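You operate a simulated robot arm through the tools that you are given. There is no shell and no other tool.

The job below is to be done with a simulated robot arm. You get a single attempt, and the scene is never put back.

JOB
Prime the line and close the vent once the sight tube is full.
Fine: close the drain before you open vent and supply; the pump stays off.

Only the result counts: the job must be done as asked and must still hold three seconds after the hand-in. Knocking over, shifting, dropping, spilling or breaking anything else fails it.

ROBOT AND FRAMES
A 7-joint arm with a two-finger parallel gripper, fixed in place. Base frame: the origin is on the floor under the middle of its stand, x ahead of it, y to its left, z up; the work surface is at about z = 800. Lengths are in mm, angles in degrees, forces in N, time in s.
With the tool pointing down near the work surface it reaches from about 100 to 860 mm from the base axis. Its first joint turns from -115.0 to 115.0 degrees. Payload 3.91 kg.
The tool frame sits at the grasp point between the pads (the TCP): z along the fingers, y along the line on which they close. The tips reach 30 mm beyond it. The gripper opens to 110 mm. The fingers are 20 mm wide and 10 mm thick; the gripper's body (48 by 112 mm) begins 55 mm behind the TCP.
Orientation is told as [roll, pitch, yaw] about the base's x, y, z axes, in that order, counted from this pose: with the fingers straight down and closing along the base's y, the tool's x points along the base's -x, its y along +y and its z along -z.

CONTROLS
- The arm moves only by the tool play_rows. Its argument "increments" is a list of rows, each a list of 7 numbers: the shift along the tool's x, y, z in mm, then the turn, a rotation vector about the tool's x, y, z in degrees, then the gripper command, from -1 (shut) to 1 (fully open), values between in proportion. In form: [[dx, dy, dz, wx, wy, wz, hand], ...]. A call has 1 to 20 rows; each row shifts and turns the commanded pose from where the row before left it, along the tool's axes as they then stand. Each row takes 0.2 s and may step no farther than 50 mm and 8.6 degrees from the row before; otherwise, or with a gripper value out of range, the whole call is refused. Where a pose cannot be reached the arm comes as near as it can. A force on the tool above 40 N (or 10 N above the force at the start of the call, whichever is more), or a blocked arm, ends the call early, and 0.2 s more pass. The fingers move at their own pace (about 153 mm/s each) and stop on an object; they squeeze with about 23 N. The grip force told is the motor's: it shows also when the fingers shut on nothing. Time passes only in rows, and 0.2 s behind the last, so rows that do not move let the fingers close. The reply holds the time, the measured pose of the TCP, the force on the tool along the base axes, the opening and the grip force, in the units named above and with some noise, with the torque about the TCP (base axes, N m) and any sound that the robot's microphone picked up.
- Cameras (640 x 400 px; columns grow to the right, rows downward): "scene" is fixed at [219.8, -649.7, 1899]; the picture's right is [0.82, -0.57, 0.00], its down [-0.37, -0.53, -0.76] and it looks along [0.43, 0.63, -0.65] (base axes); focal length 324 px, centre (320, 200). "wrist" rides on the gripper at [72, 17, -103] in the tool frame; the picture's right is [-0.23, 0.97, 0.00], its down [-0.76, -0.18, -0.62] and it looks along [-0.61, -0.14, 0.78] (tool axes); focal length 222 px, centre (320, 200). There is no depth. A picture from a camera that has moved, and an enlarged one, comes with that camera's place and axes in the base frame and with its lens.
- camera(camera): a new picture of that camera. The clock stands still meanwhile.
- raise_lower(by): slides the trunk up (or, below 0, down) by that many mm; the arm rides with it, the base frame stays. It gives what a move gives, with no picture.
- inspect(camera, box): a new picture of the part [left, top, right, bottom] of that camera's present view, enlarged. The clock stands still meanwhile.
- hand_in(): hands the job in; it is judged then, once.

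Nothing tells you positions but the pictures and the camera data. Unless the task says otherwise, let go and move clear before handing in.

The tools are called after "Call:" by a JSON object that holds its "name" and its "arguments". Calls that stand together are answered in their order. play_rows: Moves the arm, as the interface text tells. Its arguments: {"type":"object","properties":{"increments":{"type":"array"}},"required":["increments"]} The other tools are called the same way: raise_lower (by) moves the trunk up or down; camera (camera) takes a picture; inspect (camera, box) takes an enlarged picture of a part of a camera's view; hand_in () hands the job in.

At the start:

```text
time: 0.0
position: [665.9, -12.4, 1475.6]
tool_rot: [0.0, -0.1, 0.1]
wrist_force: [0.1, -1.0, -1.1]
torque: [0.05, 0.0, -0.01]
gripper_width: 109.9
grasp_force: 0.0
trunk travel left (down, up): [-925.0, 65.0]
```

scene: 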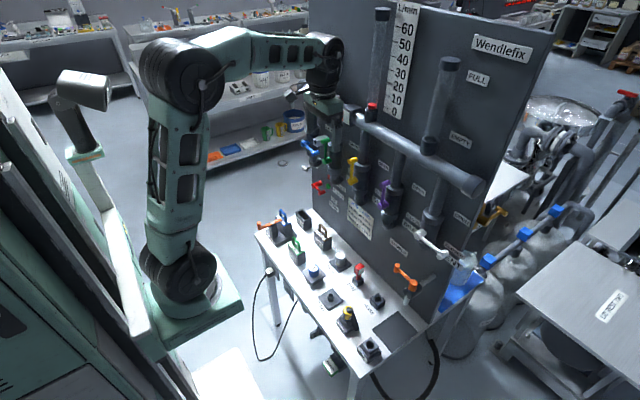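
wrist: 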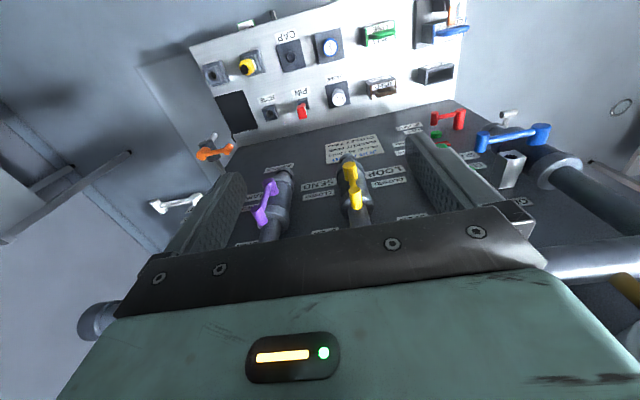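

I see a panel ("Wendlefix") with several coloured valve handles, a sight tube with scale, and a table with push buttons. I'll look at enlarged views to read labels before moving.

Call:
{"name": "inspect", "arguments": {"camera": "scene", "box": [300, 100, 420, 175]}}

Call:
{"name": "inspect", "arguments": {"camera": "scene", "box": [300, 160, 420, 235]}}

Call:
{"name": "inspect", "arguments": {"camera": "scene", "box": [380, 110, 500, 185]}}

Call:
{"name": "inspect", "arguments": {"camera": "scene", "box": [380, 180, 500, 255]}}

Call:
{"name": "inspect", "arguments": {"camera": "scene", "box": [340, 0, 500, 100]}}

Call:
{"name": "inspect", "arguments": {"camera": "scene", "box": [250, 200, 410, 300]}}

Call:
{"name": "inspect", "arguments": {"camera": "scene", "box": [310, 250, 470, 350]}}

Call:
{"name": "inspect", "arguments": {"camera": "wrist", "box": [140, 100, 340, 225]}}

Call:
{"name": "inspect", "arguments": {"camera": "wrist", "box": [320, 90, 520, 215]}}

Call:
{"name": "inspect", "arguments": {"camera": "wrist", "box": [200, 0, 480, 140]}}

```text
5.33 times, centred on (360, 138) of scene
camera zoom: at [219.8, -649.7, 1899.0], right [0.82, -0.57, 0.0], down [-0.37, -0.53, -0.76], along [0.43, 0.63, -0.65], focal length 1725 px, centre (107, 533)
```

zoom: 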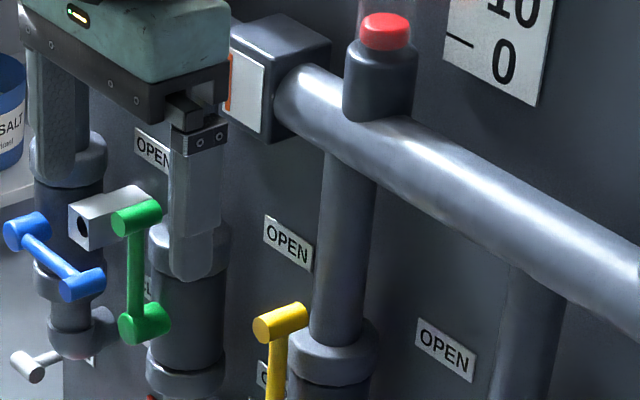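

```text
5.33 times, centred on (360, 198) of scene
camera zoom: at [219.8, -649.7, 1899.0], right [0.82, -0.57, 0.0], down [-0.37, -0.53, -0.76], along [0.43, 0.63, -0.65], focal length 1725 px, centre (107, 213)
```

zoom: 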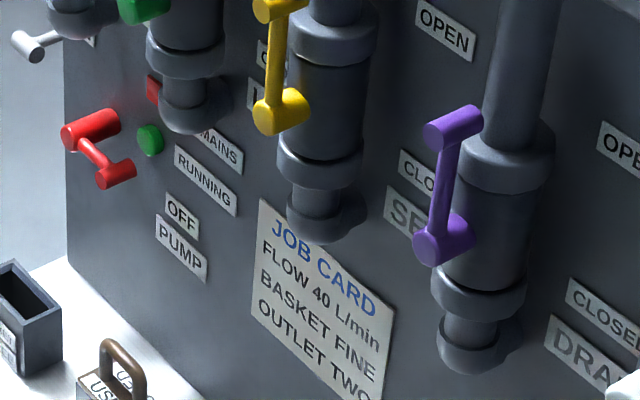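

```text
5.33 times, centred on (440, 148) of scene
camera zoom: at [219.8, -649.7, 1899.0], right [0.82, -0.57, 0.0], down [-0.37, -0.53, -0.76], along [0.43, 0.63, -0.65], focal length 1725 px, centre (-320, 480)
```

zoom: 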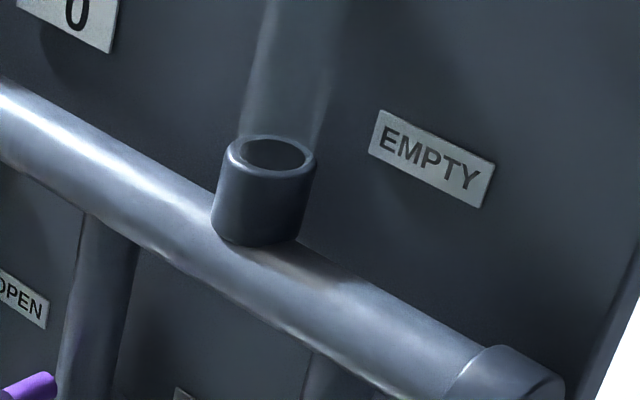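

```text
5.33 times, centred on (440, 218) of scene
camera zoom: at [219.8, -649.7, 1899.0], right [0.82, -0.57, 0.0], down [-0.37, -0.53, -0.76], along [0.43, 0.63, -0.65], focal length 1725 px, centre (-320, 107)
```

zoom: 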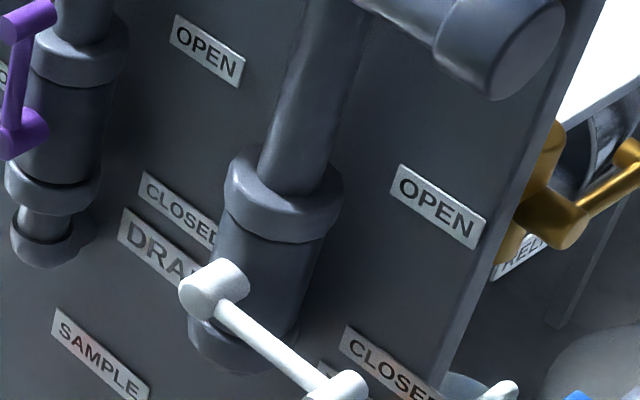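

```text
4.00 times, centred on (420, 50) of scene
camera zoom: at [219.8, -649.7, 1899.0], right [0.82, -0.57, 0.0], down [-0.37, -0.53, -0.76], along [0.43, 0.63, -0.65], focal length 1294 px, centre (-80, 800)
```

zoom: 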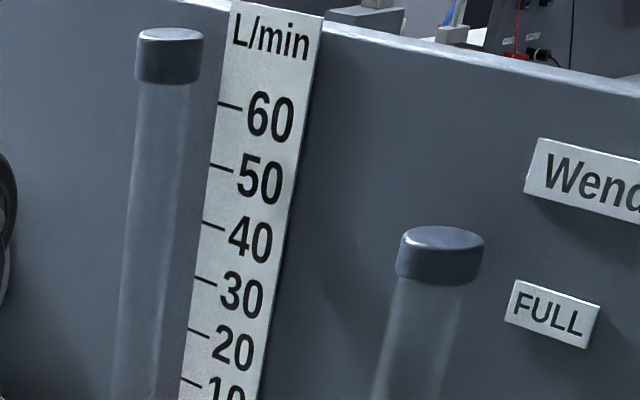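

```text
4.00 times, centred on (330, 250) of scene
camera zoom: at [219.8, -649.7, 1899.0], right [0.82, -0.57, 0.0], down [-0.37, -0.53, -0.76], along [0.43, 0.63, -0.65], focal length 1294 px, centre (280, 0)
```

zoom: 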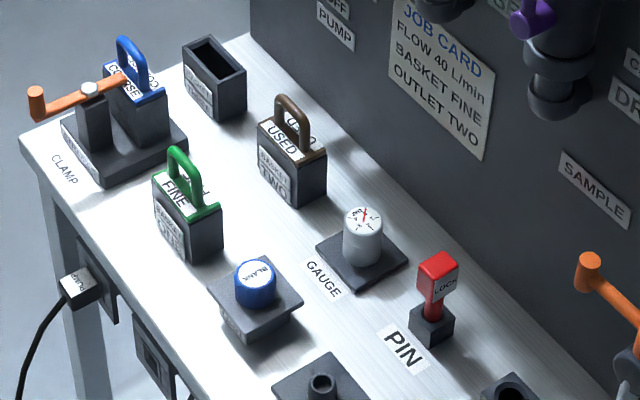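

```text
4.00 times, centred on (390, 300) of scene
camera zoom: at [219.8, -649.7, 1899.0], right [0.82, -0.57, 0.0], down [-0.37, -0.53, -0.76], along [0.43, 0.63, -0.65], focal length 1294 px, centre (40, -200)
```

zoom: 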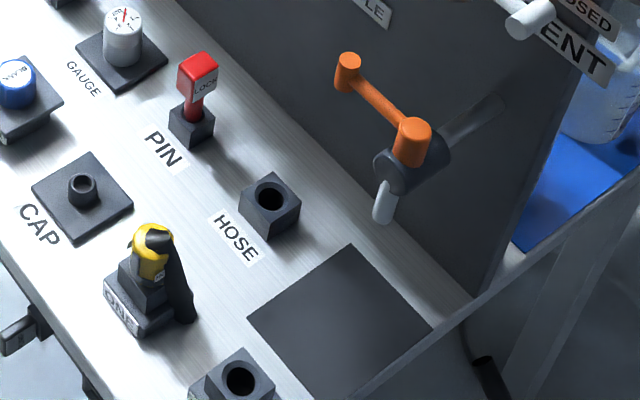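

```text
3.20 times, centred on (240, 162) of wrist
camera zoom: at [593.6, 4.1, 1579.5], right [0.23, 0.97, 0.0], down [0.76, -0.18, 0.62], along [0.61, -0.14, -0.78], focal length 711 px, centre (576, 320)
```

zoom: 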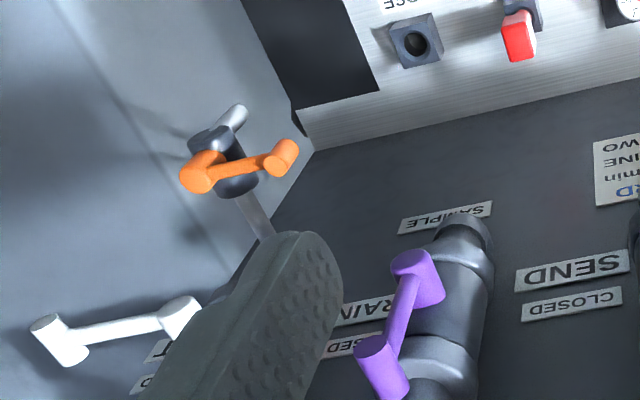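

```text
3.20 times, centred on (420, 152) of wrist
camera zoom: at [593.6, 4.1, 1579.5], right [0.23, 0.97, 0.0], down [0.76, -0.18, 0.62], along [0.61, -0.14, -0.78], focal length 711 px, centre (0, 352)
```

zoom: 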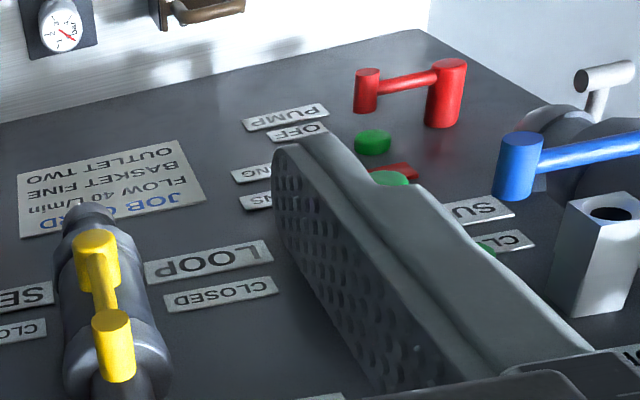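

```text
2.29 times, centred on (340, 70) of wrist
camera zoom: at [593.6, 4.1, 1579.5], right [0.23, 0.97, 0.0], down [0.76, -0.18, 0.62], along [0.61, -0.14, -0.78], focal length 508 px, centre (274, 497)
```

zoom: 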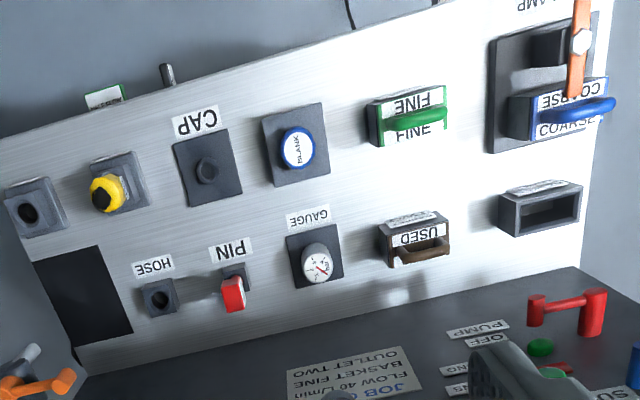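

The panel stands roughly in the plane x≈880 facing the robot, with lever valves (yellow hub near (803, 10, 1238), lever up). I'll back the arm off and tilt the wrist camera to read the labels properly.

Call:
{"name": "play_rows", "arguments": {"increments": [[50, 0, 0, 0, 0, 0, 1], [50, 0, 0, 0, 0, 0, 1], [50, 0, 0, 0, 0, 0, 1], [50, 0, 0, 0, 0, 0, 1], [50, 0, 0, 0, 0, 0, 1], [0, 0, 0, 0, -8, 0, -1], [0, 0, 0, 0, -8, 0, -1], [0, 0, 0, 0, -8, 0, -1], [0, 0, 0, 0, -8, 0, -1]]}}

Call:
{"name": "camera", "arguments": {"camera": "wrist"}}

Call:
{"name": "camera", "arguments": {"camera": "scene"}}

```text
time: 2.0
position: [491.9, 43.8, 1384.1]
tool_rot: [0.1, -32.0, 0.0]
wrist_force: [-0.1, 0.1, 0.0]
torque: [0.03, 0.03, 0.01]
gripper_width: 0.0
grasp_force: 23.0
out of reach, approached as far as the arm can: row 5, 6, 7, 8
trunk travel left (down, up): [-925.0, 65.0]
```

```text
taken
camera wrist: at [376.1, 59.9, 1432.8], right [0.19, 0.97, 0.12], down [0.32, -0.18, 0.93], along [0.93, -0.14, -0.34], focal length 222 px, centre (320, 200)
```

wrist: 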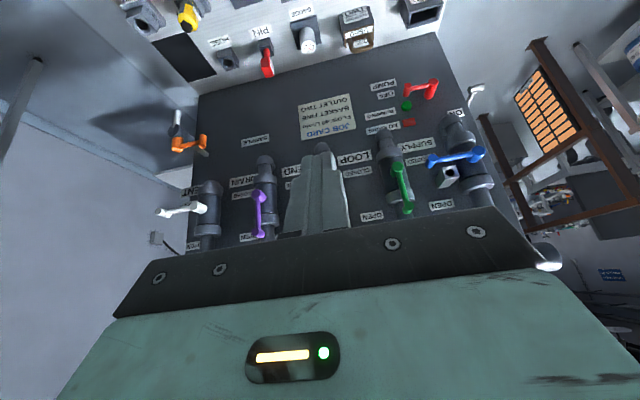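

```text
taken
```

scene: 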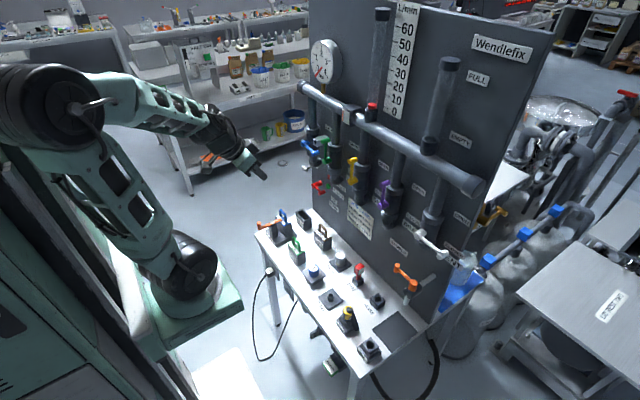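

Now the panel is in view. I'll zoom into the labels from both cameras.

Call:
{"name": "inspect", "arguments": {"camera": "wrist", "box": [140, 120, 300, 260]}}

Call:
{"name": "inspect", "arguments": {"camera": "wrist", "box": [330, 70, 510, 230]}}

Call:
{"name": "inspect", "arguments": {"camera": "scene", "box": [290, 100, 410, 175]}}

Call:
{"name": "inspect", "arguments": {"camera": "scene", "box": [290, 160, 410, 235]}}

Call:
{"name": "inspect", "arguments": {"camera": "scene", "box": [400, 180, 520, 255]}}

Call:
{"name": "inspect", "arguments": {"camera": "scene", "box": [290, 30, 410, 105]}}

```text
2.86 times, centred on (220, 190) of wrist
camera zoom: at [376.1, 59.9, 1432.8], right [0.19, 0.97, 0.12], down [0.32, -0.18, 0.93], along [0.93, -0.14, -0.34], focal length 635 px, centre (606, 229)
```

zoom: 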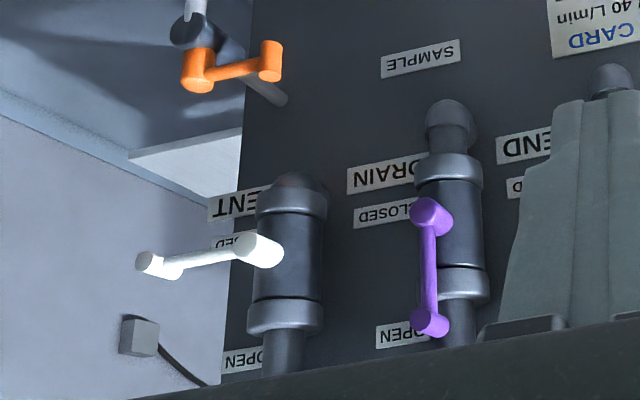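

```text
2.50 times, centred on (420, 150) of wrist
camera zoom: at [376.1, 59.9, 1432.8], right [0.19, 0.97, 0.12], down [0.32, -0.18, 0.93], along [0.93, -0.14, -0.34], focal length 555 px, centre (70, 325)
```

zoom: 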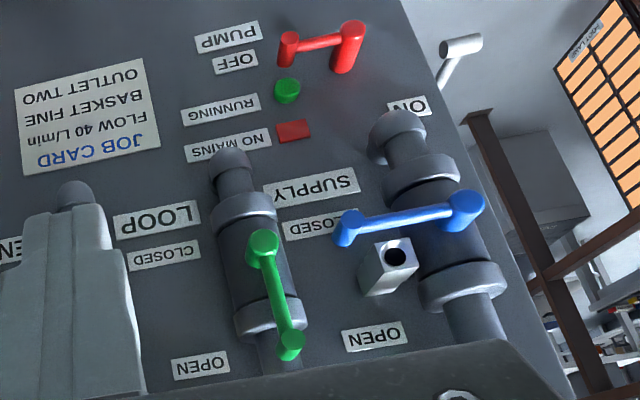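

```text
5.33 times, centred on (350, 138) of scene
camera zoom: at [219.8, -649.7, 1899.0], right [0.82, -0.57, 0.0], down [-0.37, -0.53, -0.76], along [0.43, 0.63, -0.65], focal length 1725 px, centre (160, 533)
```

zoom: 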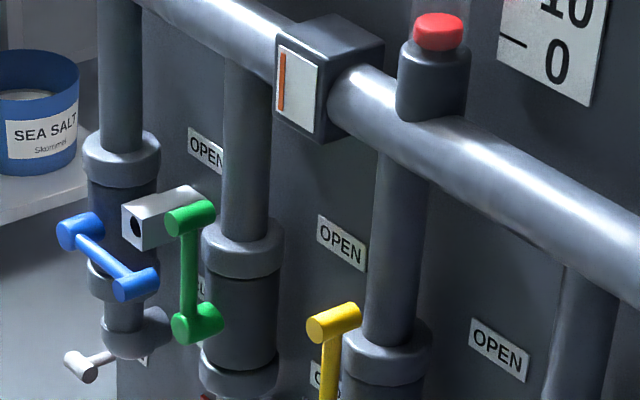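

```text
5.33 times, centred on (350, 198) of scene
camera zoom: at [219.8, -649.7, 1899.0], right [0.82, -0.57, 0.0], down [-0.37, -0.53, -0.76], along [0.43, 0.63, -0.65], focal length 1725 px, centre (160, 213)
```

zoom: 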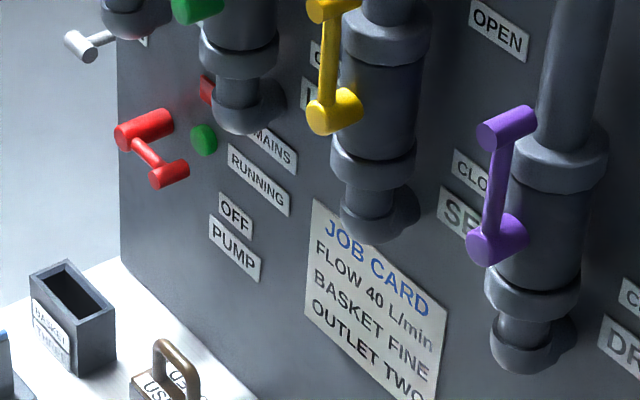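

```text
5.33 times, centred on (460, 218) of scene
camera zoom: at [219.8, -649.7, 1899.0], right [0.82, -0.57, 0.0], down [-0.37, -0.53, -0.76], along [0.43, 0.63, -0.65], focal length 1725 px, centre (-427, 107)
```

zoom: 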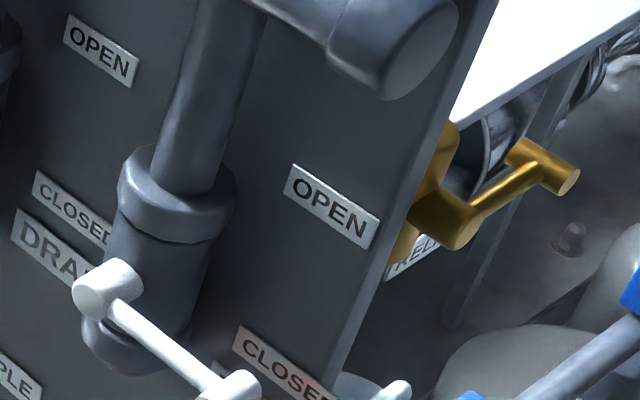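

```text
5.33 times, centred on (350, 68) of scene
camera zoom: at [219.8, -649.7, 1899.0], right [0.82, -0.57, 0.0], down [-0.37, -0.53, -0.76], along [0.43, 0.63, -0.65], focal length 1725 px, centre (160, 907)
```

zoom: 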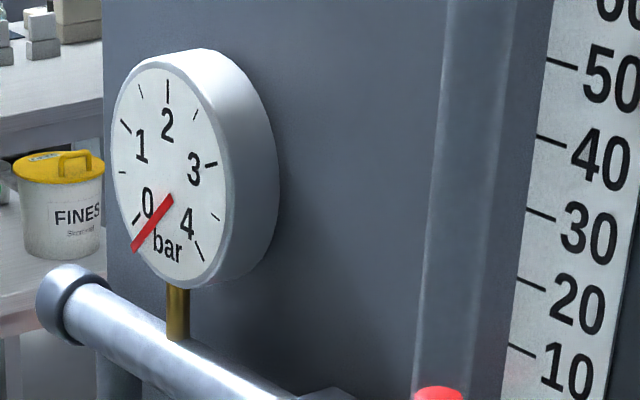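

Reading the labels: each plate sits to the right of its valve, so blue = SUPPLY (pointing to CLOSED), green = LOOP, yellow = SEND, purple = DRAIN (up, OPEN), white = VENT (sideways, CLOSED). Hubs are at about x 800, z 1239, with y = 308, 157, 10, -137, -287. I'll start turning the tool horizontal toward the purple drain lever.

Call:
{"name": "play_rows", "arguments": {"increments": [[-12.6, -36, 20.6, 0, 0, 0, 0.2], [-12.6, -36, 20.6, 0, 0, 0, 0.2]]}}

```text
time: 2.6
position: [536.2, -28.4, 1362.8]
tool_rot: [0.0, -32.1, 0.0]
wrist_force: [0.3, 0.3, -0.2]
torque: [-0.03, -0.03, -0.04]
gripper_width: 66.1
grasp_force: 0.1
trunk travel left (down, up): [-925.0, 65.0]
```

Moves build on the measured pose. Continuing toward (600, -137, 1330) and turning the tool level.

Call:
{"name": "play_rows", "arguments": {"increments": [[-12.6, -36, 20.6, 0, 0, 0, -0.2], [-12.6, -36, 20.6, 0, 0, 0, -0.2], [-12.6, -36, 20.6, 0, 0, 0, -0.2], [0, 0, 0, 0, -8, 0, -0.2], [0, 0, 0, 0, -8, 0, -0.2], [0, 0, 0, 0, -8, 0, -0.2], [0, 0, 0, 0, -8, 0, -0.2], [0, 0, 0, 0, -8, 0, -0.2], [0, 0, 0, 0, -8, 0, -0.2], [0, 0, 0, 0, -8, 0, -0.2], [0, 0, 0, 0, -1.9, 0, -0.2]]}}

Call:
{"name": "camera", "arguments": {"camera": "wrist"}}

Call:
{"name": "camera", "arguments": {"camera": "scene"}}

```text
time: 5.0
position: [705.4, -144.4, 1370.2]
tool_rot: [-14.5, -90.0, 14.5]
wrist_force: [-0.6, 0.5, -0.4]
torque: [-0.01, 0.03, -0.05]
gripper_width: 44.0
grasp_force: 0.1
out of reach, approached as far as the arm can: row 5, 6, 7, 8, 9, 10
trunk travel left (down, up): [-925.0, 65.0]
```

```text
taken
camera wrist: at [601.9, -128.5, 1298.1], right [0.0, 0.97, 0.23], down [-0.62, -0.18, 0.76], along [0.78, -0.14, 0.61], focal length 222 px, centre (320, 200)
```

wrist: 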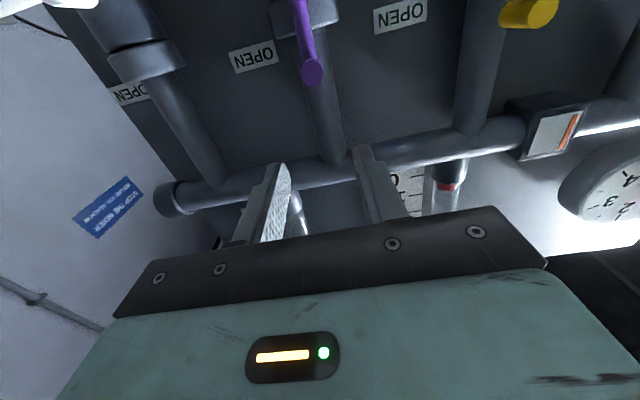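

```text
taken
```

scene: 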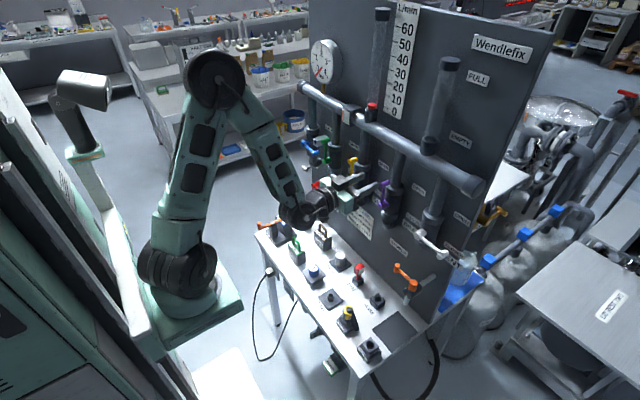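

The tool is level now at (705, -144, 1370). I'll zoom on the purple knob to learn its shape and depth.

Call:
{"name": "inspect", "arguments": {"camera": "wrist", "box": [220, 0, 400, 112]}}

Call:
{"name": "inspect", "arguments": {"camera": "scene", "box": [310, 160, 430, 235]}}

Call:
{"name": "inspect", "arguments": {"camera": "scene", "box": [410, 220, 490, 270]}}

Call:
{"name": "inspect", "arguments": {"camera": "scene", "box": [295, 130, 345, 200]}}

```text
3.56 times, centred on (310, 56) of wrist
camera zoom: at [601.9, -128.5, 1298.1], right [0.0, 0.97, 0.23], down [-0.62, -0.18, 0.76], along [0.78, -0.14, 0.61], focal length 790 px, centre (356, 712)
```

zoom: 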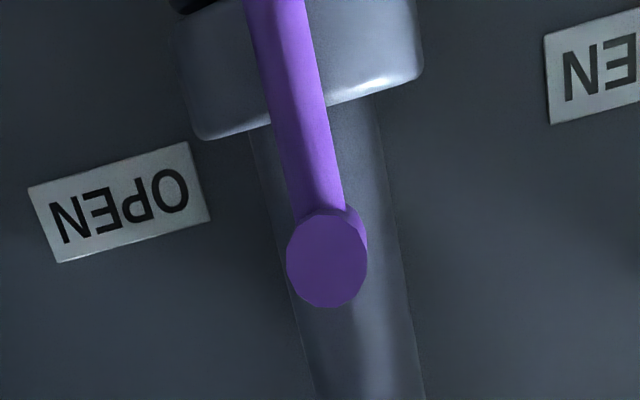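

```text
5.33 times, centred on (370, 198) of scene
camera zoom: at [219.8, -649.7, 1899.0], right [0.82, -0.57, 0.0], down [-0.37, -0.53, -0.76], along [0.43, 0.63, -0.65], focal length 1725 px, centre (53, 213)
```

zoom: 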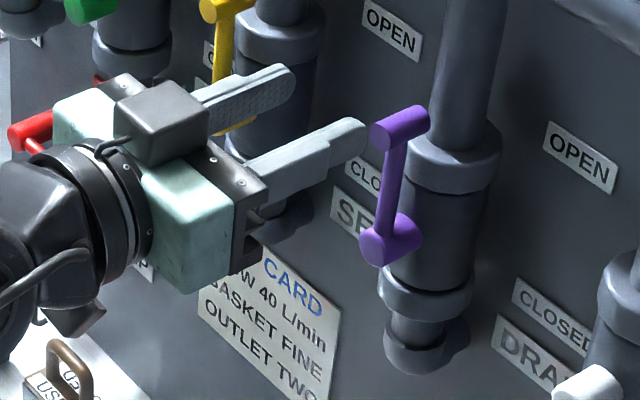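

```text
8.00 times, centred on (450, 245) of scene
camera zoom: at [219.8, -649.7, 1899.0], right [0.82, -0.57, 0.0], down [-0.37, -0.53, -0.76], along [0.43, 0.63, -0.65], focal length 2588 px, centre (-720, -160)
```

zoom: 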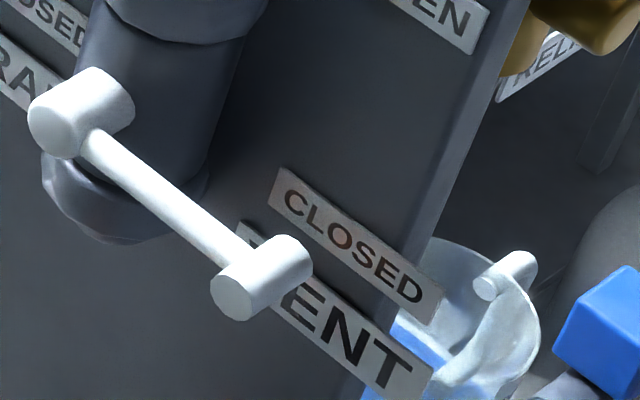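

```text
5.71 times, centred on (320, 165) of scene
camera zoom: at [219.8, -649.7, 1899.0], right [0.82, -0.57, 0.0], down [-0.37, -0.53, -0.76], along [0.43, 0.63, -0.65], focal length 1848 px, centre (320, 400)
```

zoom: 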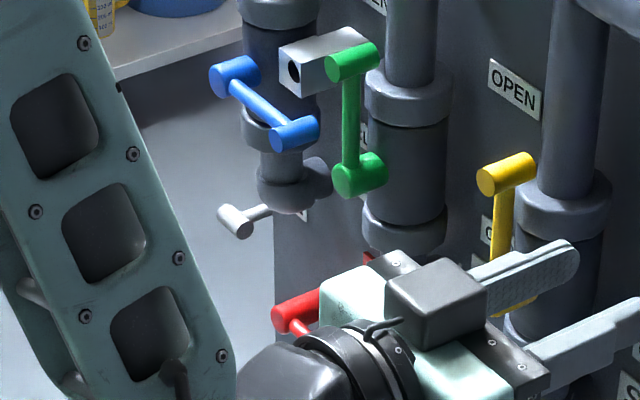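

The purple knob is a ~17 mm cylinder, ~30 mm long along x, front face at about (786, -139, 1324). I'll come in front of it with the fingers straddling it and check before closing.

Call:
{"name": "play_rows", "arguments": {"increments": [[46, 5, 0, 0, 0, 0, -0.2], [0, 0, 36, 0, 0, 0, -0.2]]}}

Call:
{"name": "camera", "arguments": {"camera": "wrist"}}

Call:
{"name": "inspect", "arguments": {"camera": "scene", "box": [310, 160, 430, 235]}}

```text
time: 5.6
position: [740.1, -140.3, 1325.9]
tool_rot: [-2.4, -89.9, 2.2]
wrist_force: [-0.2, -0.1, -0.4]
torque: [0.02, -0.01, 0.01]
gripper_width: 44.1
grasp_force: 0.0
trunk travel left (down, up): [-925.0, 65.0]
```

```text
taken
camera wrist: at [636.7, -124.2, 1252.3], right [0.0, 0.97, 0.23], down [-0.62, -0.18, 0.76], along [0.78, -0.14, 0.61], focal length 222 px, centre (320, 200)
```

wrist: 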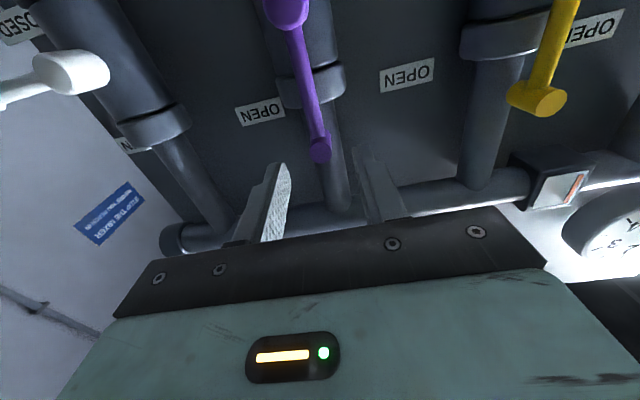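

```text
5.33 times, centred on (370, 198) of scene
camera zoom: at [219.8, -649.7, 1899.0], right [0.82, -0.57, 0.0], down [-0.37, -0.53, -0.76], along [0.43, 0.63, -0.65], focal length 1725 px, centre (53, 213)
```

zoom: 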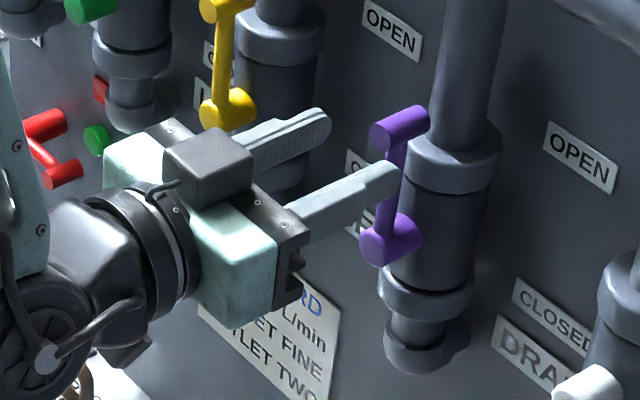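

The knob sits centred between the open fingers. Advancing so the pads straddle it, then gripping.

Call:
{"name": "play_rows", "arguments": {"increments": [[0, 0, 20, 0, 0, 0, -0.2], [0, 0, 19, 0, 0, 0, -0.2]]}}

Call:
{"name": "inspect", "arguments": {"camera": "wrist", "box": [220, 60, 420, 230]}}

Call:
{"name": "inspect", "arguments": {"camera": "scene", "box": [330, 160, 430, 225]}}

```text
time: 6.2
position: [779.8, -139.5, 1324.7]
tool_rot: [12.6, -89.9, -12.6]
wrist_force: [-0.1, -0.1, -1.5]
torque: [0.02, 0.04, 0.0]
gripper_width: 44.1
grasp_force: 0.1
trunk travel left (down, up): [-925.0, 65.0]
```

```text
2.35 times, centred on (320, 145) of wrist
camera zoom: at [676.2, -123.6, 1252.7], right [0.0, 0.97, 0.23], down [-0.62, -0.18, 0.76], along [0.78, -0.14, 0.61], focal length 523 px, centre (320, 329)
```

zoom: 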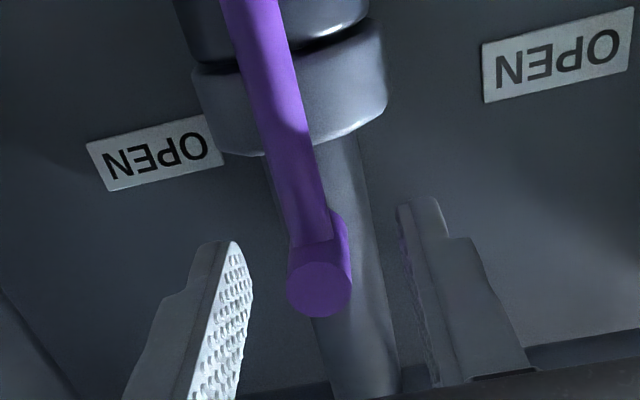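

```text
6.15 times, centred on (380, 192) of scene
camera zoom: at [219.8, -649.7, 1899.0], right [0.82, -0.57, 0.0], down [-0.37, -0.53, -0.76], along [0.43, 0.63, -0.65], focal length 1991 px, centre (-49, 246)
```

zoom: 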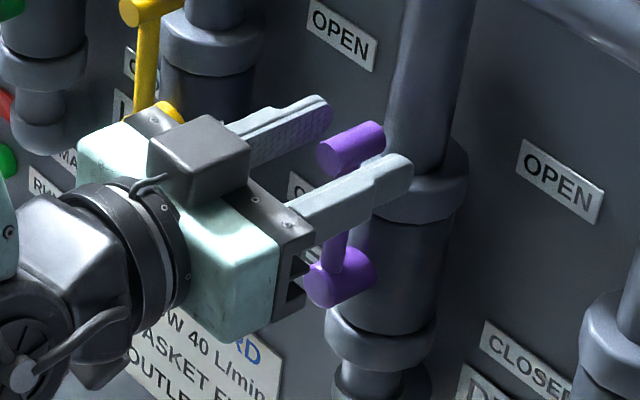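

The knob is well centred between the pads (measured about y -140, z 1325.6). Closing the gripper on it.

Call:
{"name": "play_rows", "arguments": {"increments": [[0, 0, 0, 0, 0, 0, -1], [0, 0, 0, 0, 0, 0, -1], [0, 0, 0, 0, 0, 0, -1]]}}

```text
time: 7.0
position: [780.4, -139.6, 1325.2]
tool_rot: [-0.5, -89.9, 0.3]
wrist_force: [1.2, -0.1, 1.6]
torque: [0.06, 0.11, -0.04]
gripper_width: 16.7
grasp_force: 44.7
trunk travel left (down, up): [-925.0, 65.0]
```

Gripped (16.7 mm). Now turning the drain lever clockwise from up toward the CLOSED plate, first half.

Call:
{"name": "play_rows", "arguments": {"increments": [[0.875, -12.24, 0, 0, 0, 8.182, -1], [0.875, -12.24, 0, 0, 0, 8.182, -1], [0.875, -12.24, 0, 0, 0, 8.182, -1], [0.875, -12.24, 0, 0, 0, 8.182, -1], [0.875, -12.24, 0, 0, 0, 8.182, -1]]}}

Call:
{"name": "inspect", "arguments": {"camera": "scene", "box": [330, 160, 450, 235]}}

```text
time: 8.2
position: [781.1, -196.7, 1302.4]
tool_rot: [90.0, -48.9, -90.0]
wrist_force: [0.2, 0.5, 2.2]
torque: [0.03, -0.56, -0.11]
gripper_width: 16.6
grasp_force: 45.3
trunk travel left (down, up): [-925.0, 65.0]
```

```text
5.33 times, centred on (390, 198) of scene
camera zoom: at [219.8, -649.7, 1899.0], right [0.82, -0.57, 0.0], down [-0.37, -0.53, -0.76], along [0.43, 0.63, -0.65], focal length 1725 px, centre (-53, 213)
```

zoom: 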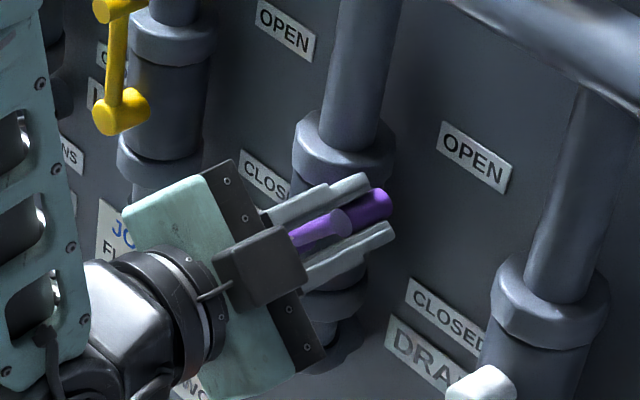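

The lever follows with almost no force. Completing the second half of the turn.

Call:
{"name": "play_rows", "arguments": {"increments": [[0.875, -12.24, 0, 0, 0, 8.182, -1], [0.875, -12.24, 0, 0, 0, 8.182, -1], [0.875, -12.24, 0, 0, 0, 8.182, -1], [0.875, -12.24, 0, 0, 0, 8.182, -1], [0.875, -12.24, 0, 0, 0, 8.182, -1], [0.875, -12.24, 0, 0, 0, 8.182, -1]]}}

Call:
{"name": "inspect", "arguments": {"camera": "scene", "box": [330, 160, 450, 235]}}

Call:
{"name": "camera", "arguments": {"camera": "wrist"}}

```text
time: 9.6
position: [779.9, -224.9, 1239.1]
tool_rot: [90.1, 0.0, -90.1]
wrist_force: [2.9, 1.8, 6.3]
torque: [-0.31, 0.0, 0.29]
gripper_width: 16.7
grasp_force: 45.3
trunk travel left (down, up): [-925.0, 65.0]
```

```text
5.33 times, centred on (390, 198) of scene
camera zoom: at [219.8, -649.7, 1899.0], right [0.82, -0.57, 0.0], down [-0.37, -0.53, -0.76], along [0.43, 0.63, -0.65], focal length 1725 px, centre (-53, 213)
```

zoom: 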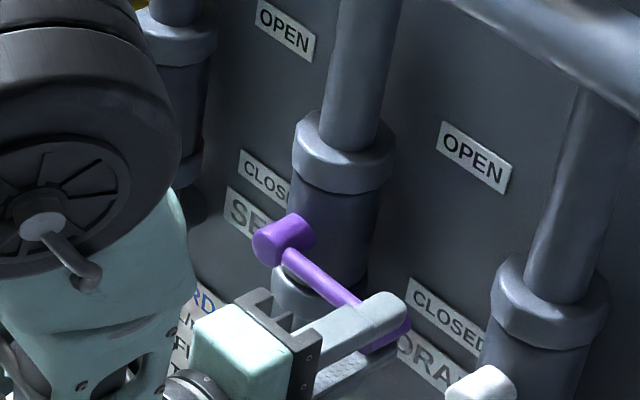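

```text
taken
camera wrist: at [676.3, -153.8, 1256.5], right [0.0, -0.23, 0.97], down [-0.62, -0.76, -0.18], along [0.78, -0.61, -0.14], focal length 222 px, centre (320, 200)
```

wrist: 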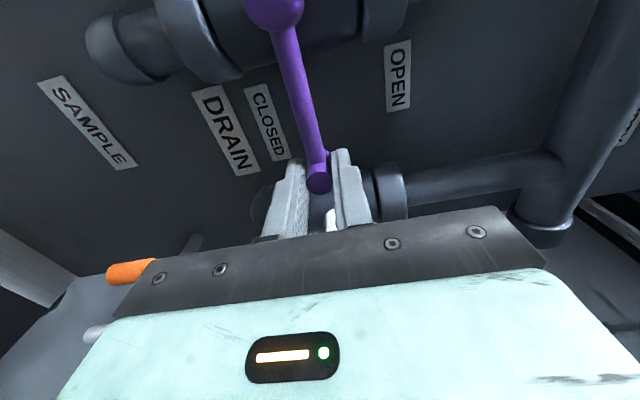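

The drain lever now lies horizontal at its CLOSED plate. A slight extra nudge onto the stop, then release and back off.

Call:
{"name": "play_rows", "arguments": {"increments": [[0, -3, 0, 0, 0, 0, -1], [0, 3, 0, 0, 0, 0, -1], [0, 0, 0, 0, 0, 0, -0.2], [0, 0, 0, 0, 0, 0, -0.2], [0, 0, -30, 0, 0, 0, -0.2], [0, 0, -30, 0, 0, 0, -0.2]]}}

Call:
{"name": "camera", "arguments": {"camera": "scene"}}

Call:
{"name": "camera", "arguments": {"camera": "wrist"}}

Call:
{"name": "inspect", "arguments": {"camera": "scene", "box": [350, 170, 470, 245]}}

```text
time: 11.0
position: [718.4, -225.3, 1239.1]
tool_rot: [89.8, 0.0, -90.1]
wrist_force: [0.2, 0.5, 0.0]
torque: [0.02, 0.0, -0.02]
gripper_width: 43.6
grasp_force: 0.0
trunk travel left (down, up): [-925.0, 65.0]
```

```text
taken
```

scene: 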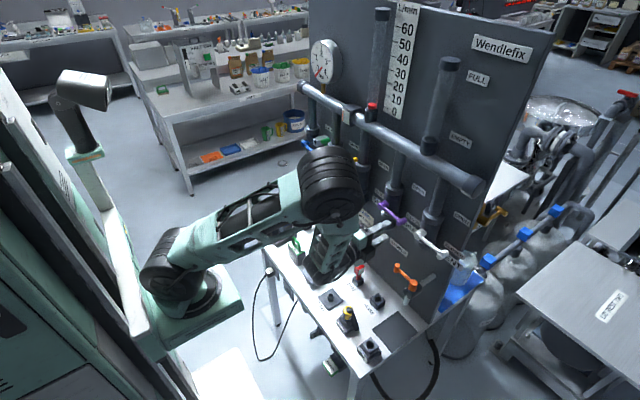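

```text
taken
camera wrist: at [615.6, -153.8, 1255.1], right [0.0, -0.23, 0.97], down [-0.62, -0.76, -0.18], along [0.78, -0.61, -0.14], focal length 222 px, centre (320, 200)
```

wrist: 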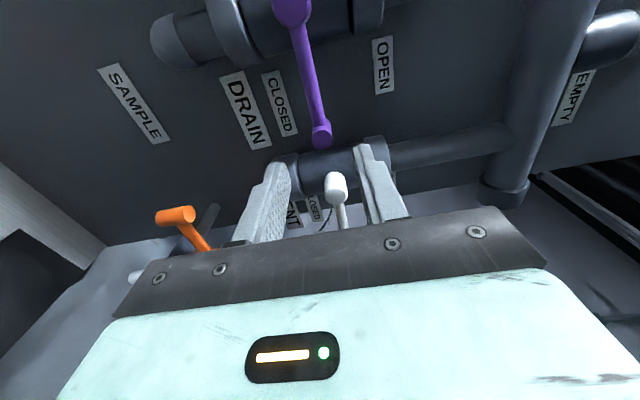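

```text
5.33 times, centred on (410, 208) of scene
camera zoom: at [219.8, -649.7, 1899.0], right [0.82, -0.57, 0.0], down [-0.37, -0.53, -0.76], along [0.43, 0.63, -0.65], focal length 1725 px, centre (-160, 160)
```

zoom: 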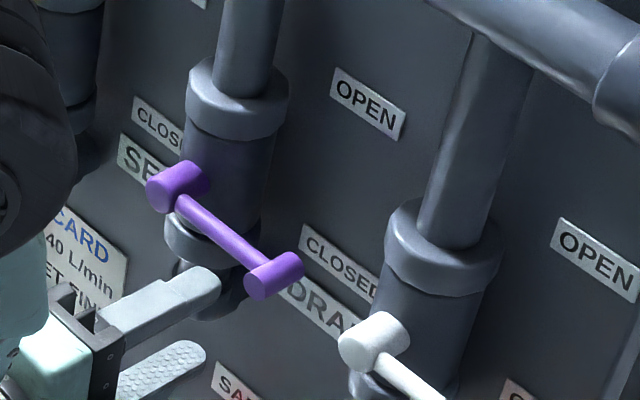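

Drain is closed. Vent hub should be at y -290 (150 mm spacing), so its knob is near (786, -375, 1240). Moving over in front of it.

Call:
{"name": "play_rows", "arguments": {"increments": [[-38, 0.2, 0, 0, 0, 0, -0.2], [-38, 0.2, 0, 0, 0, 0, -0.2], [-38, 0.2, 0, 0, 0, 0, -0.2], [-36, 0.2, 0, 0, 0, 0, -0.2]]}}

Call:
{"name": "camera", "arguments": {"camera": "wrist"}}

Call:
{"name": "camera", "arguments": {"camera": "scene"}}

```text
time: 12.0
position: [719.9, -375.5, 1238.2]
tool_rot: [89.9, 0.0, -90.0]
wrist_force: [0.8, 0.1, -0.6]
torque: [0.0, 0.04, -0.02]
gripper_width: 43.9
grasp_force: 0.1
trunk travel left (down, up): [-925.0, 65.0]
```

```text
taken
camera wrist: at [617.0, -303.3, 1256.2], right [0.0, -0.23, 0.97], down [-0.62, -0.76, -0.18], along [0.78, -0.61, -0.14], focal length 222 px, centre (320, 200)
```

wrist: 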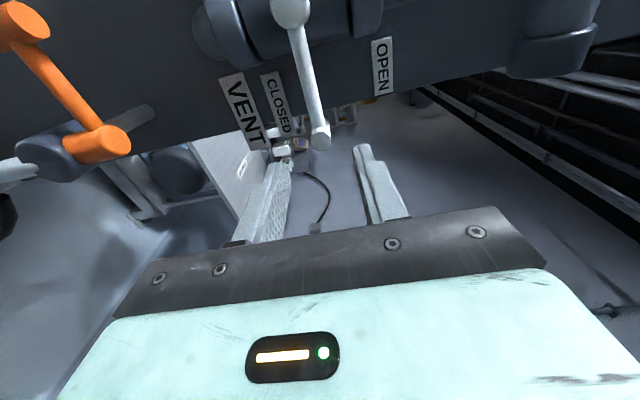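

```text
taken
```

scene: 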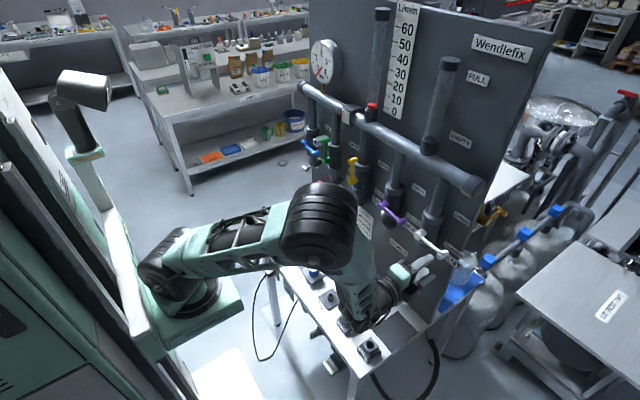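

The vent knob is at about (786, -374, 1240), just between the fingers. Advancing to straddle it.

Call:
{"name": "play_rows", "arguments": {"increments": [[0, 1, 30, 0, 0, 0, -0.2], [0, 0.8, 30, 0, 0, 0, -0.2]]}}

Call:
{"name": "inspect", "arguments": {"camera": "wrist", "box": [220, 60, 420, 230]}}

Call:
{"name": "inspect", "arguments": {"camera": "scene", "box": [390, 210, 510, 285]}}

Call:
{"name": "inspect", "arguments": {"camera": "scene", "box": [370, 40, 530, 140]}}

```text
time: 12.6
position: [778.6, -376.1, 1242.5]
tool_rot: [89.9, 0.1, -90.1]
wrist_force: [-0.4, 0.4, -0.7]
torque: [0.0, 0.02, 0.0]
gripper_width: 44.1
grasp_force: 0.0
trunk travel left (down, up): [-925.0, 65.0]
```

```text
2.35 times, centred on (320, 145) of wrist
camera zoom: at [676.1, -304.6, 1258.6], right [0.0, -0.23, 0.97], down [-0.62, -0.76, -0.18], along [0.78, -0.61, -0.14], focal length 523 px, centre (320, 329)
```

zoom: 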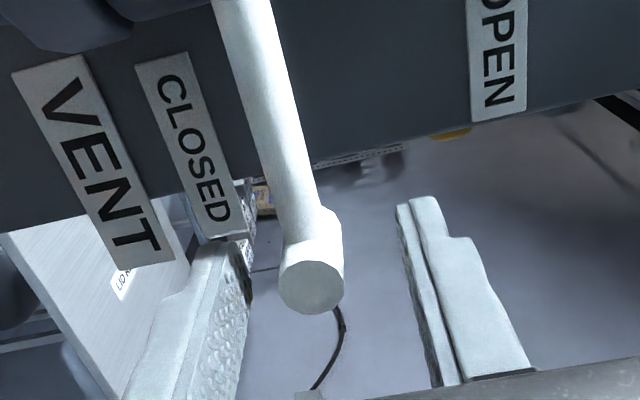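

```text
5.33 times, centred on (450, 248) of scene
camera zoom: at [219.8, -649.7, 1899.0], right [0.82, -0.57, 0.0], down [-0.37, -0.53, -0.76], along [0.43, 0.63, -0.65], focal length 1725 px, centre (-373, -53)
```

zoom: 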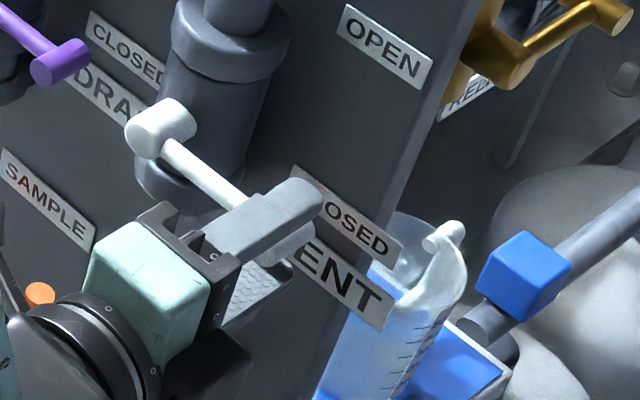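

```text
4.00 times, centred on (450, 90) of scene
camera zoom: at [219.8, -649.7, 1899.0], right [0.82, -0.57, 0.0], down [-0.37, -0.53, -0.76], along [0.43, 0.63, -0.65], focal length 1294 px, centre (-200, 640)
```

zoom: 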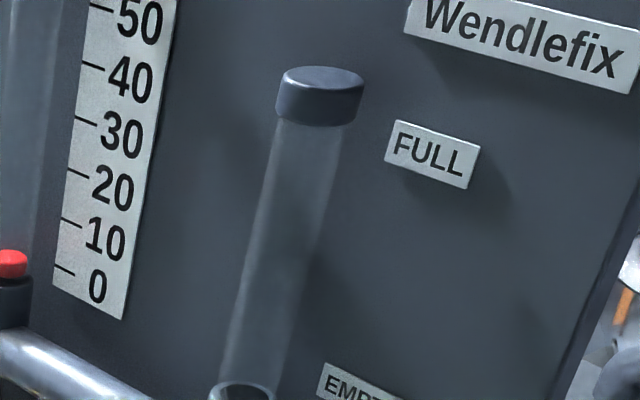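

Knob is centred (z off by ~2 mm, corrected now). Gripping the vent lever and turning it toward OPEN, first half.

Call:
{"name": "play_rows", "arguments": {"increments": [[0, -2, 1, 0, 0, 0, -0.2], [0, 0, 0, 0, 0, 0, -1], [0, 0, 0, 0, 0, 0, -1], [0.865, 12.1, 0, 0, 0, -8.182, -1], [0.865, 12.1, 0, 0, 0, -8.182, -1], [0.865, 12.1, 0, 0, 0, -8.182, -1], [0.865, 12.1, 0, 0, 0, -8.182, -1], [0.865, 12.1, 0, 0, 0, -8.182, -1]]}}

Call:
{"name": "camera", "arguments": {"camera": "scene"}}

```text
time: 14.4
position: [779.9, -355.9, 1296.0]
tool_rot: [89.9, -41.0, -90.1]
wrist_force: [3.9, -6.5, 3.1]
torque: [0.03, 0.05, 0.09]
gripper_width: 16.7
grasp_force: 45.4
trunk travel left (down, up): [-925.0, 65.0]
```

```text
taken
```

scene: 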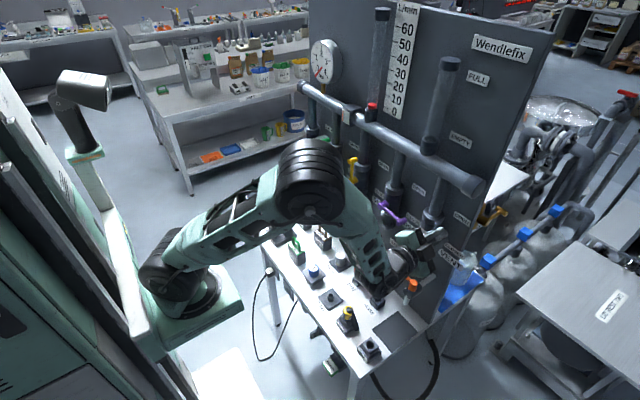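

Tracking well. Completing the vent opening.

Call:
{"name": "play_rows", "arguments": {"increments": [[0.9, 12.1, 0, 0, 0, -8.182, -1], [0.9, 12.1, 0, 0, 0, -8.182, -1], [0.9, 12.1, 0, 0, 0, -8.182, -1], [0.9, 12.1, 0, 0, 0, -8.182, -1], [0.9, 12.1, 0, 0, 0, -8.182, -1], [0.9, 12.1, 0, 0, 0, -8.182, -1]]}}

Call:
{"name": "camera", "arguments": {"camera": "scene"}}

Call:
{"name": "camera", "arguments": {"camera": "wrist"}}

```text
time: 15.8
position: [780.4, -289.7, 1326.6]
tool_rot: [-106.5, -89.8, 106.6]
wrist_force: [2.2, -3.4, 15.1]
torque: [0.18, 0.0, 0.0]
gripper_width: 16.8
grasp_force: 45.0
trunk travel left (down, up): [-925.0, 65.0]
```

```text
taken
```

scene: 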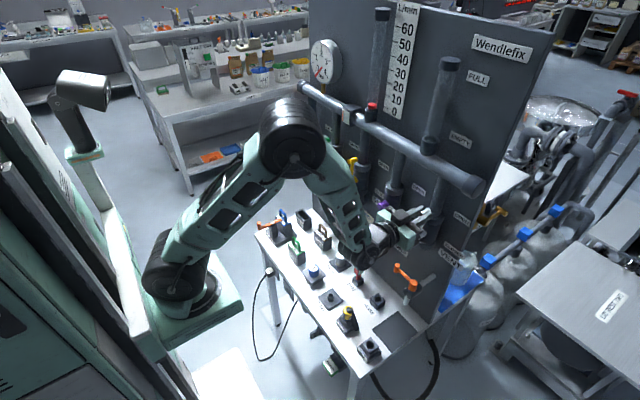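

```text
taken
camera wrist: at [676.9, -274.1, 1252.7], right [0.0, 0.97, 0.23], down [-0.62, -0.18, 0.76], along [0.78, -0.14, 0.61], focal length 222 px, centre (320, 200)
```

wrist: 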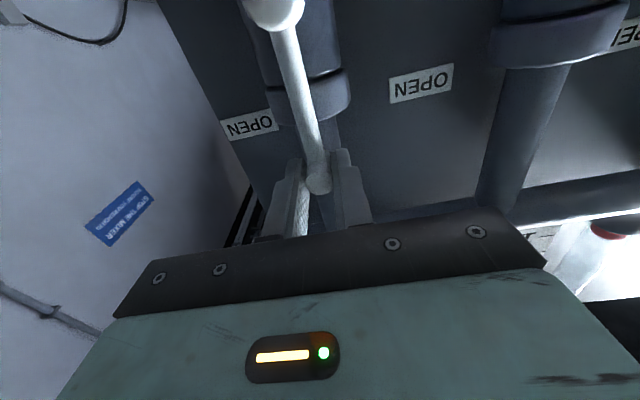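

Vent lever is upright (OPEN). Nudging it onto its stop, releasing and backing off.

Call:
{"name": "play_rows", "arguments": {"increments": [[0, 3, 0, 0, 0, 0, -1], [0, -3, 0, 0, 0, 0, -1], [0, 0, 0, 0, 0, 0, -0.2], [0, 0, 0, 0, 0, 0, -0.2], [0, 0, -30, 0, 0, 0, -0.2], [0, 0, -30, 0, 0, 0, -0.2]]}}

Call:
{"name": "camera", "arguments": {"camera": "wrist"}}

Call:
{"name": "inspect", "arguments": {"camera": "scene", "box": [370, 170, 490, 245]}}

Call:
{"name": "inspect", "arguments": {"camera": "scene", "box": [390, 50, 510, 125]}}

```text
time: 17.2
position: [721.4, -290.9, 1324.4]
tool_rot: [-5.7, -89.8, 5.8]
wrist_force: [0.0, -0.1, -0.2]
torque: [0.01, -0.01, 0.01]
gripper_width: 43.9
grasp_force: 0.0
trunk travel left (down, up): [-925.0, 65.0]
```

```text
taken
camera wrist: at [617.3, -274.6, 1252.4], right [0.0, 0.97, 0.23], down [-0.62, -0.18, 0.76], along [0.78, -0.14, 0.6], focal length 222 px, centre (320, 200)
```

wrist: 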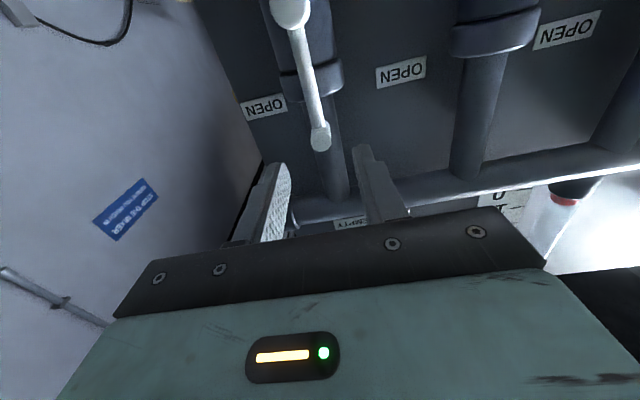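

```text
5.33 times, centred on (430, 208) of scene
camera zoom: at [219.8, -649.7, 1899.0], right [0.82, -0.57, 0.0], down [-0.37, -0.53, -0.76], along [0.43, 0.63, -0.65], focal length 1725 px, centre (-267, 160)
```

zoom: 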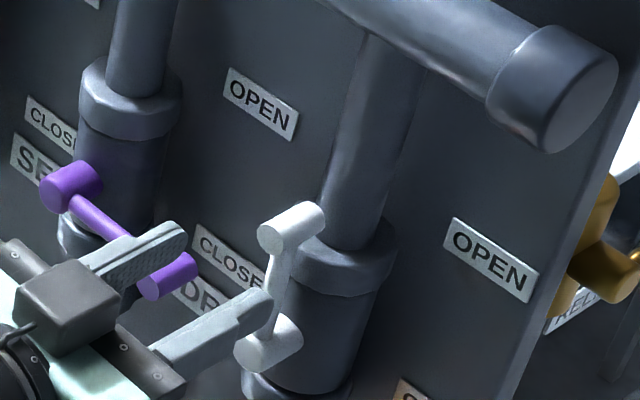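

```text
5.33 times, centred on (450, 88) of scene
camera zoom: at [219.8, -649.7, 1899.0], right [0.82, -0.57, 0.0], down [-0.37, -0.53, -0.76], along [0.43, 0.63, -0.65], focal length 1725 px, centre (-373, 800)
```

zoom: 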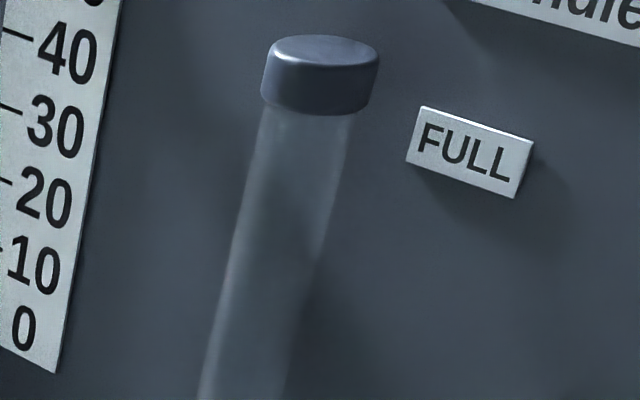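

Vent is upright at OPEN, drain horizontal at CLOSED, and the sight tube still empty. Travelling to the supply lever (knob near (786, 225, 1240)) while rolling the gripper 90°.

Call:
{"name": "play_rows", "arguments": {"increments": [[7.8, 46.8, 0, 0, 0, 8.182, -0.2], [14.38, 45.21, 0, 0, 0, 8.182, -0.2], [20.67, 42.71, 0, 0, 0, 8.182, -0.2], [26.54, 39.33, 0, 0, 0, 8.182, -0.2], [31.86, 35.16, 0, 0, 0, 8.182, -0.2], [36.54, 30.26, 0, 0, 0, 8.182, -0.2]]}}

Call:
{"name": "camera", "arguments": {"camera": "scene"}}

```text
time: 18.6
position: [720.0, -9.2, 1277.2]
tool_rot: [89.8, -40.8, -90.0]
wrist_force: [0.3, -0.6, -0.1]
torque: [0.04, 0.02, 0.05]
gripper_width: 44.0
grasp_force: 0.0
trunk travel left (down, up): [-925.0, 65.0]
```

```text
taken
```

scene: 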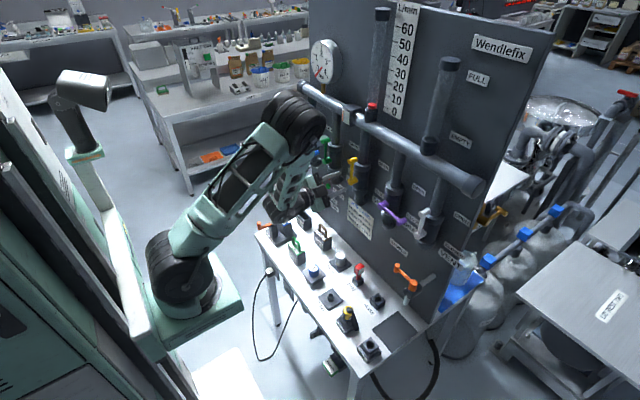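

Halfway, all clear. Continuing.

Call:
{"name": "play_rows", "arguments": {"increments": [[40.48, 24.75, 0, 0, 0, 8.182, -0.2], [43.59, 18.74, 0, 0, 0, 8.182, -0.2], [45.81, 12.35, 0, 0, 0, 8.182, -0.2], [47.1, 5.7, 0, 0, 0, 8.182, -0.2], [47.43, -1.06, 0, 0, 0, 8.182, -0.2]]}}

Call:
{"name": "camera", "arguments": {"camera": "scene"}}

Call:
{"name": "camera", "arguments": {"camera": "wrist"}}

```text
time: 19.8
position: [720.9, 224.7, 1239.8]
tool_rot: [89.9, 0.1, -90.1]
wrist_force: [0.4, 0.2, 0.5]
torque: [-0.01, 0.04, 0.02]
gripper_width: 44.1
grasp_force: 0.1
trunk travel left (down, up): [-925.0, 65.0]
```

```text
taken
```

scene: 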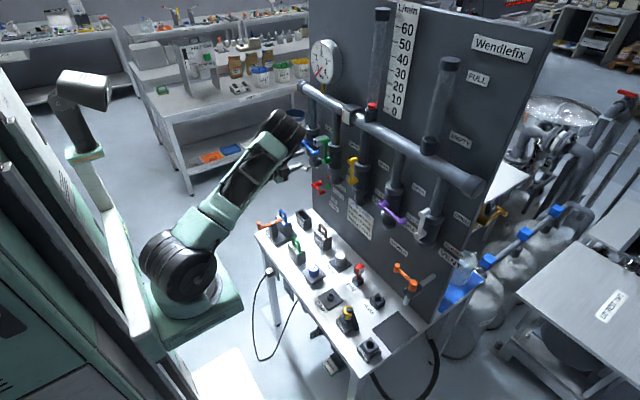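

```text
taken
camera wrist: at [617.0, 297.2, 1256.3], right [0.0, -0.23, 0.97], down [-0.62, -0.76, -0.18], along [0.78, -0.61, -0.14], focal length 222 px, centre (320, 200)
```

wrist: 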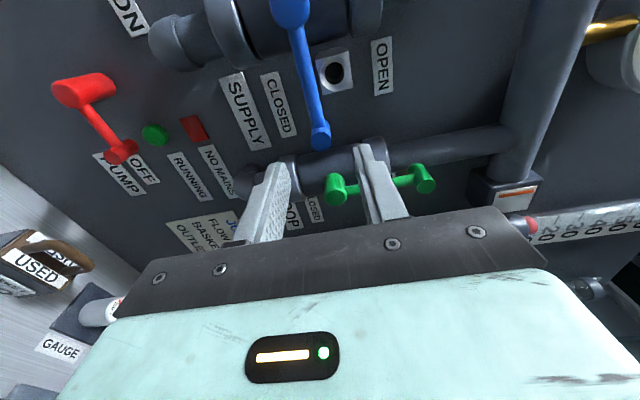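

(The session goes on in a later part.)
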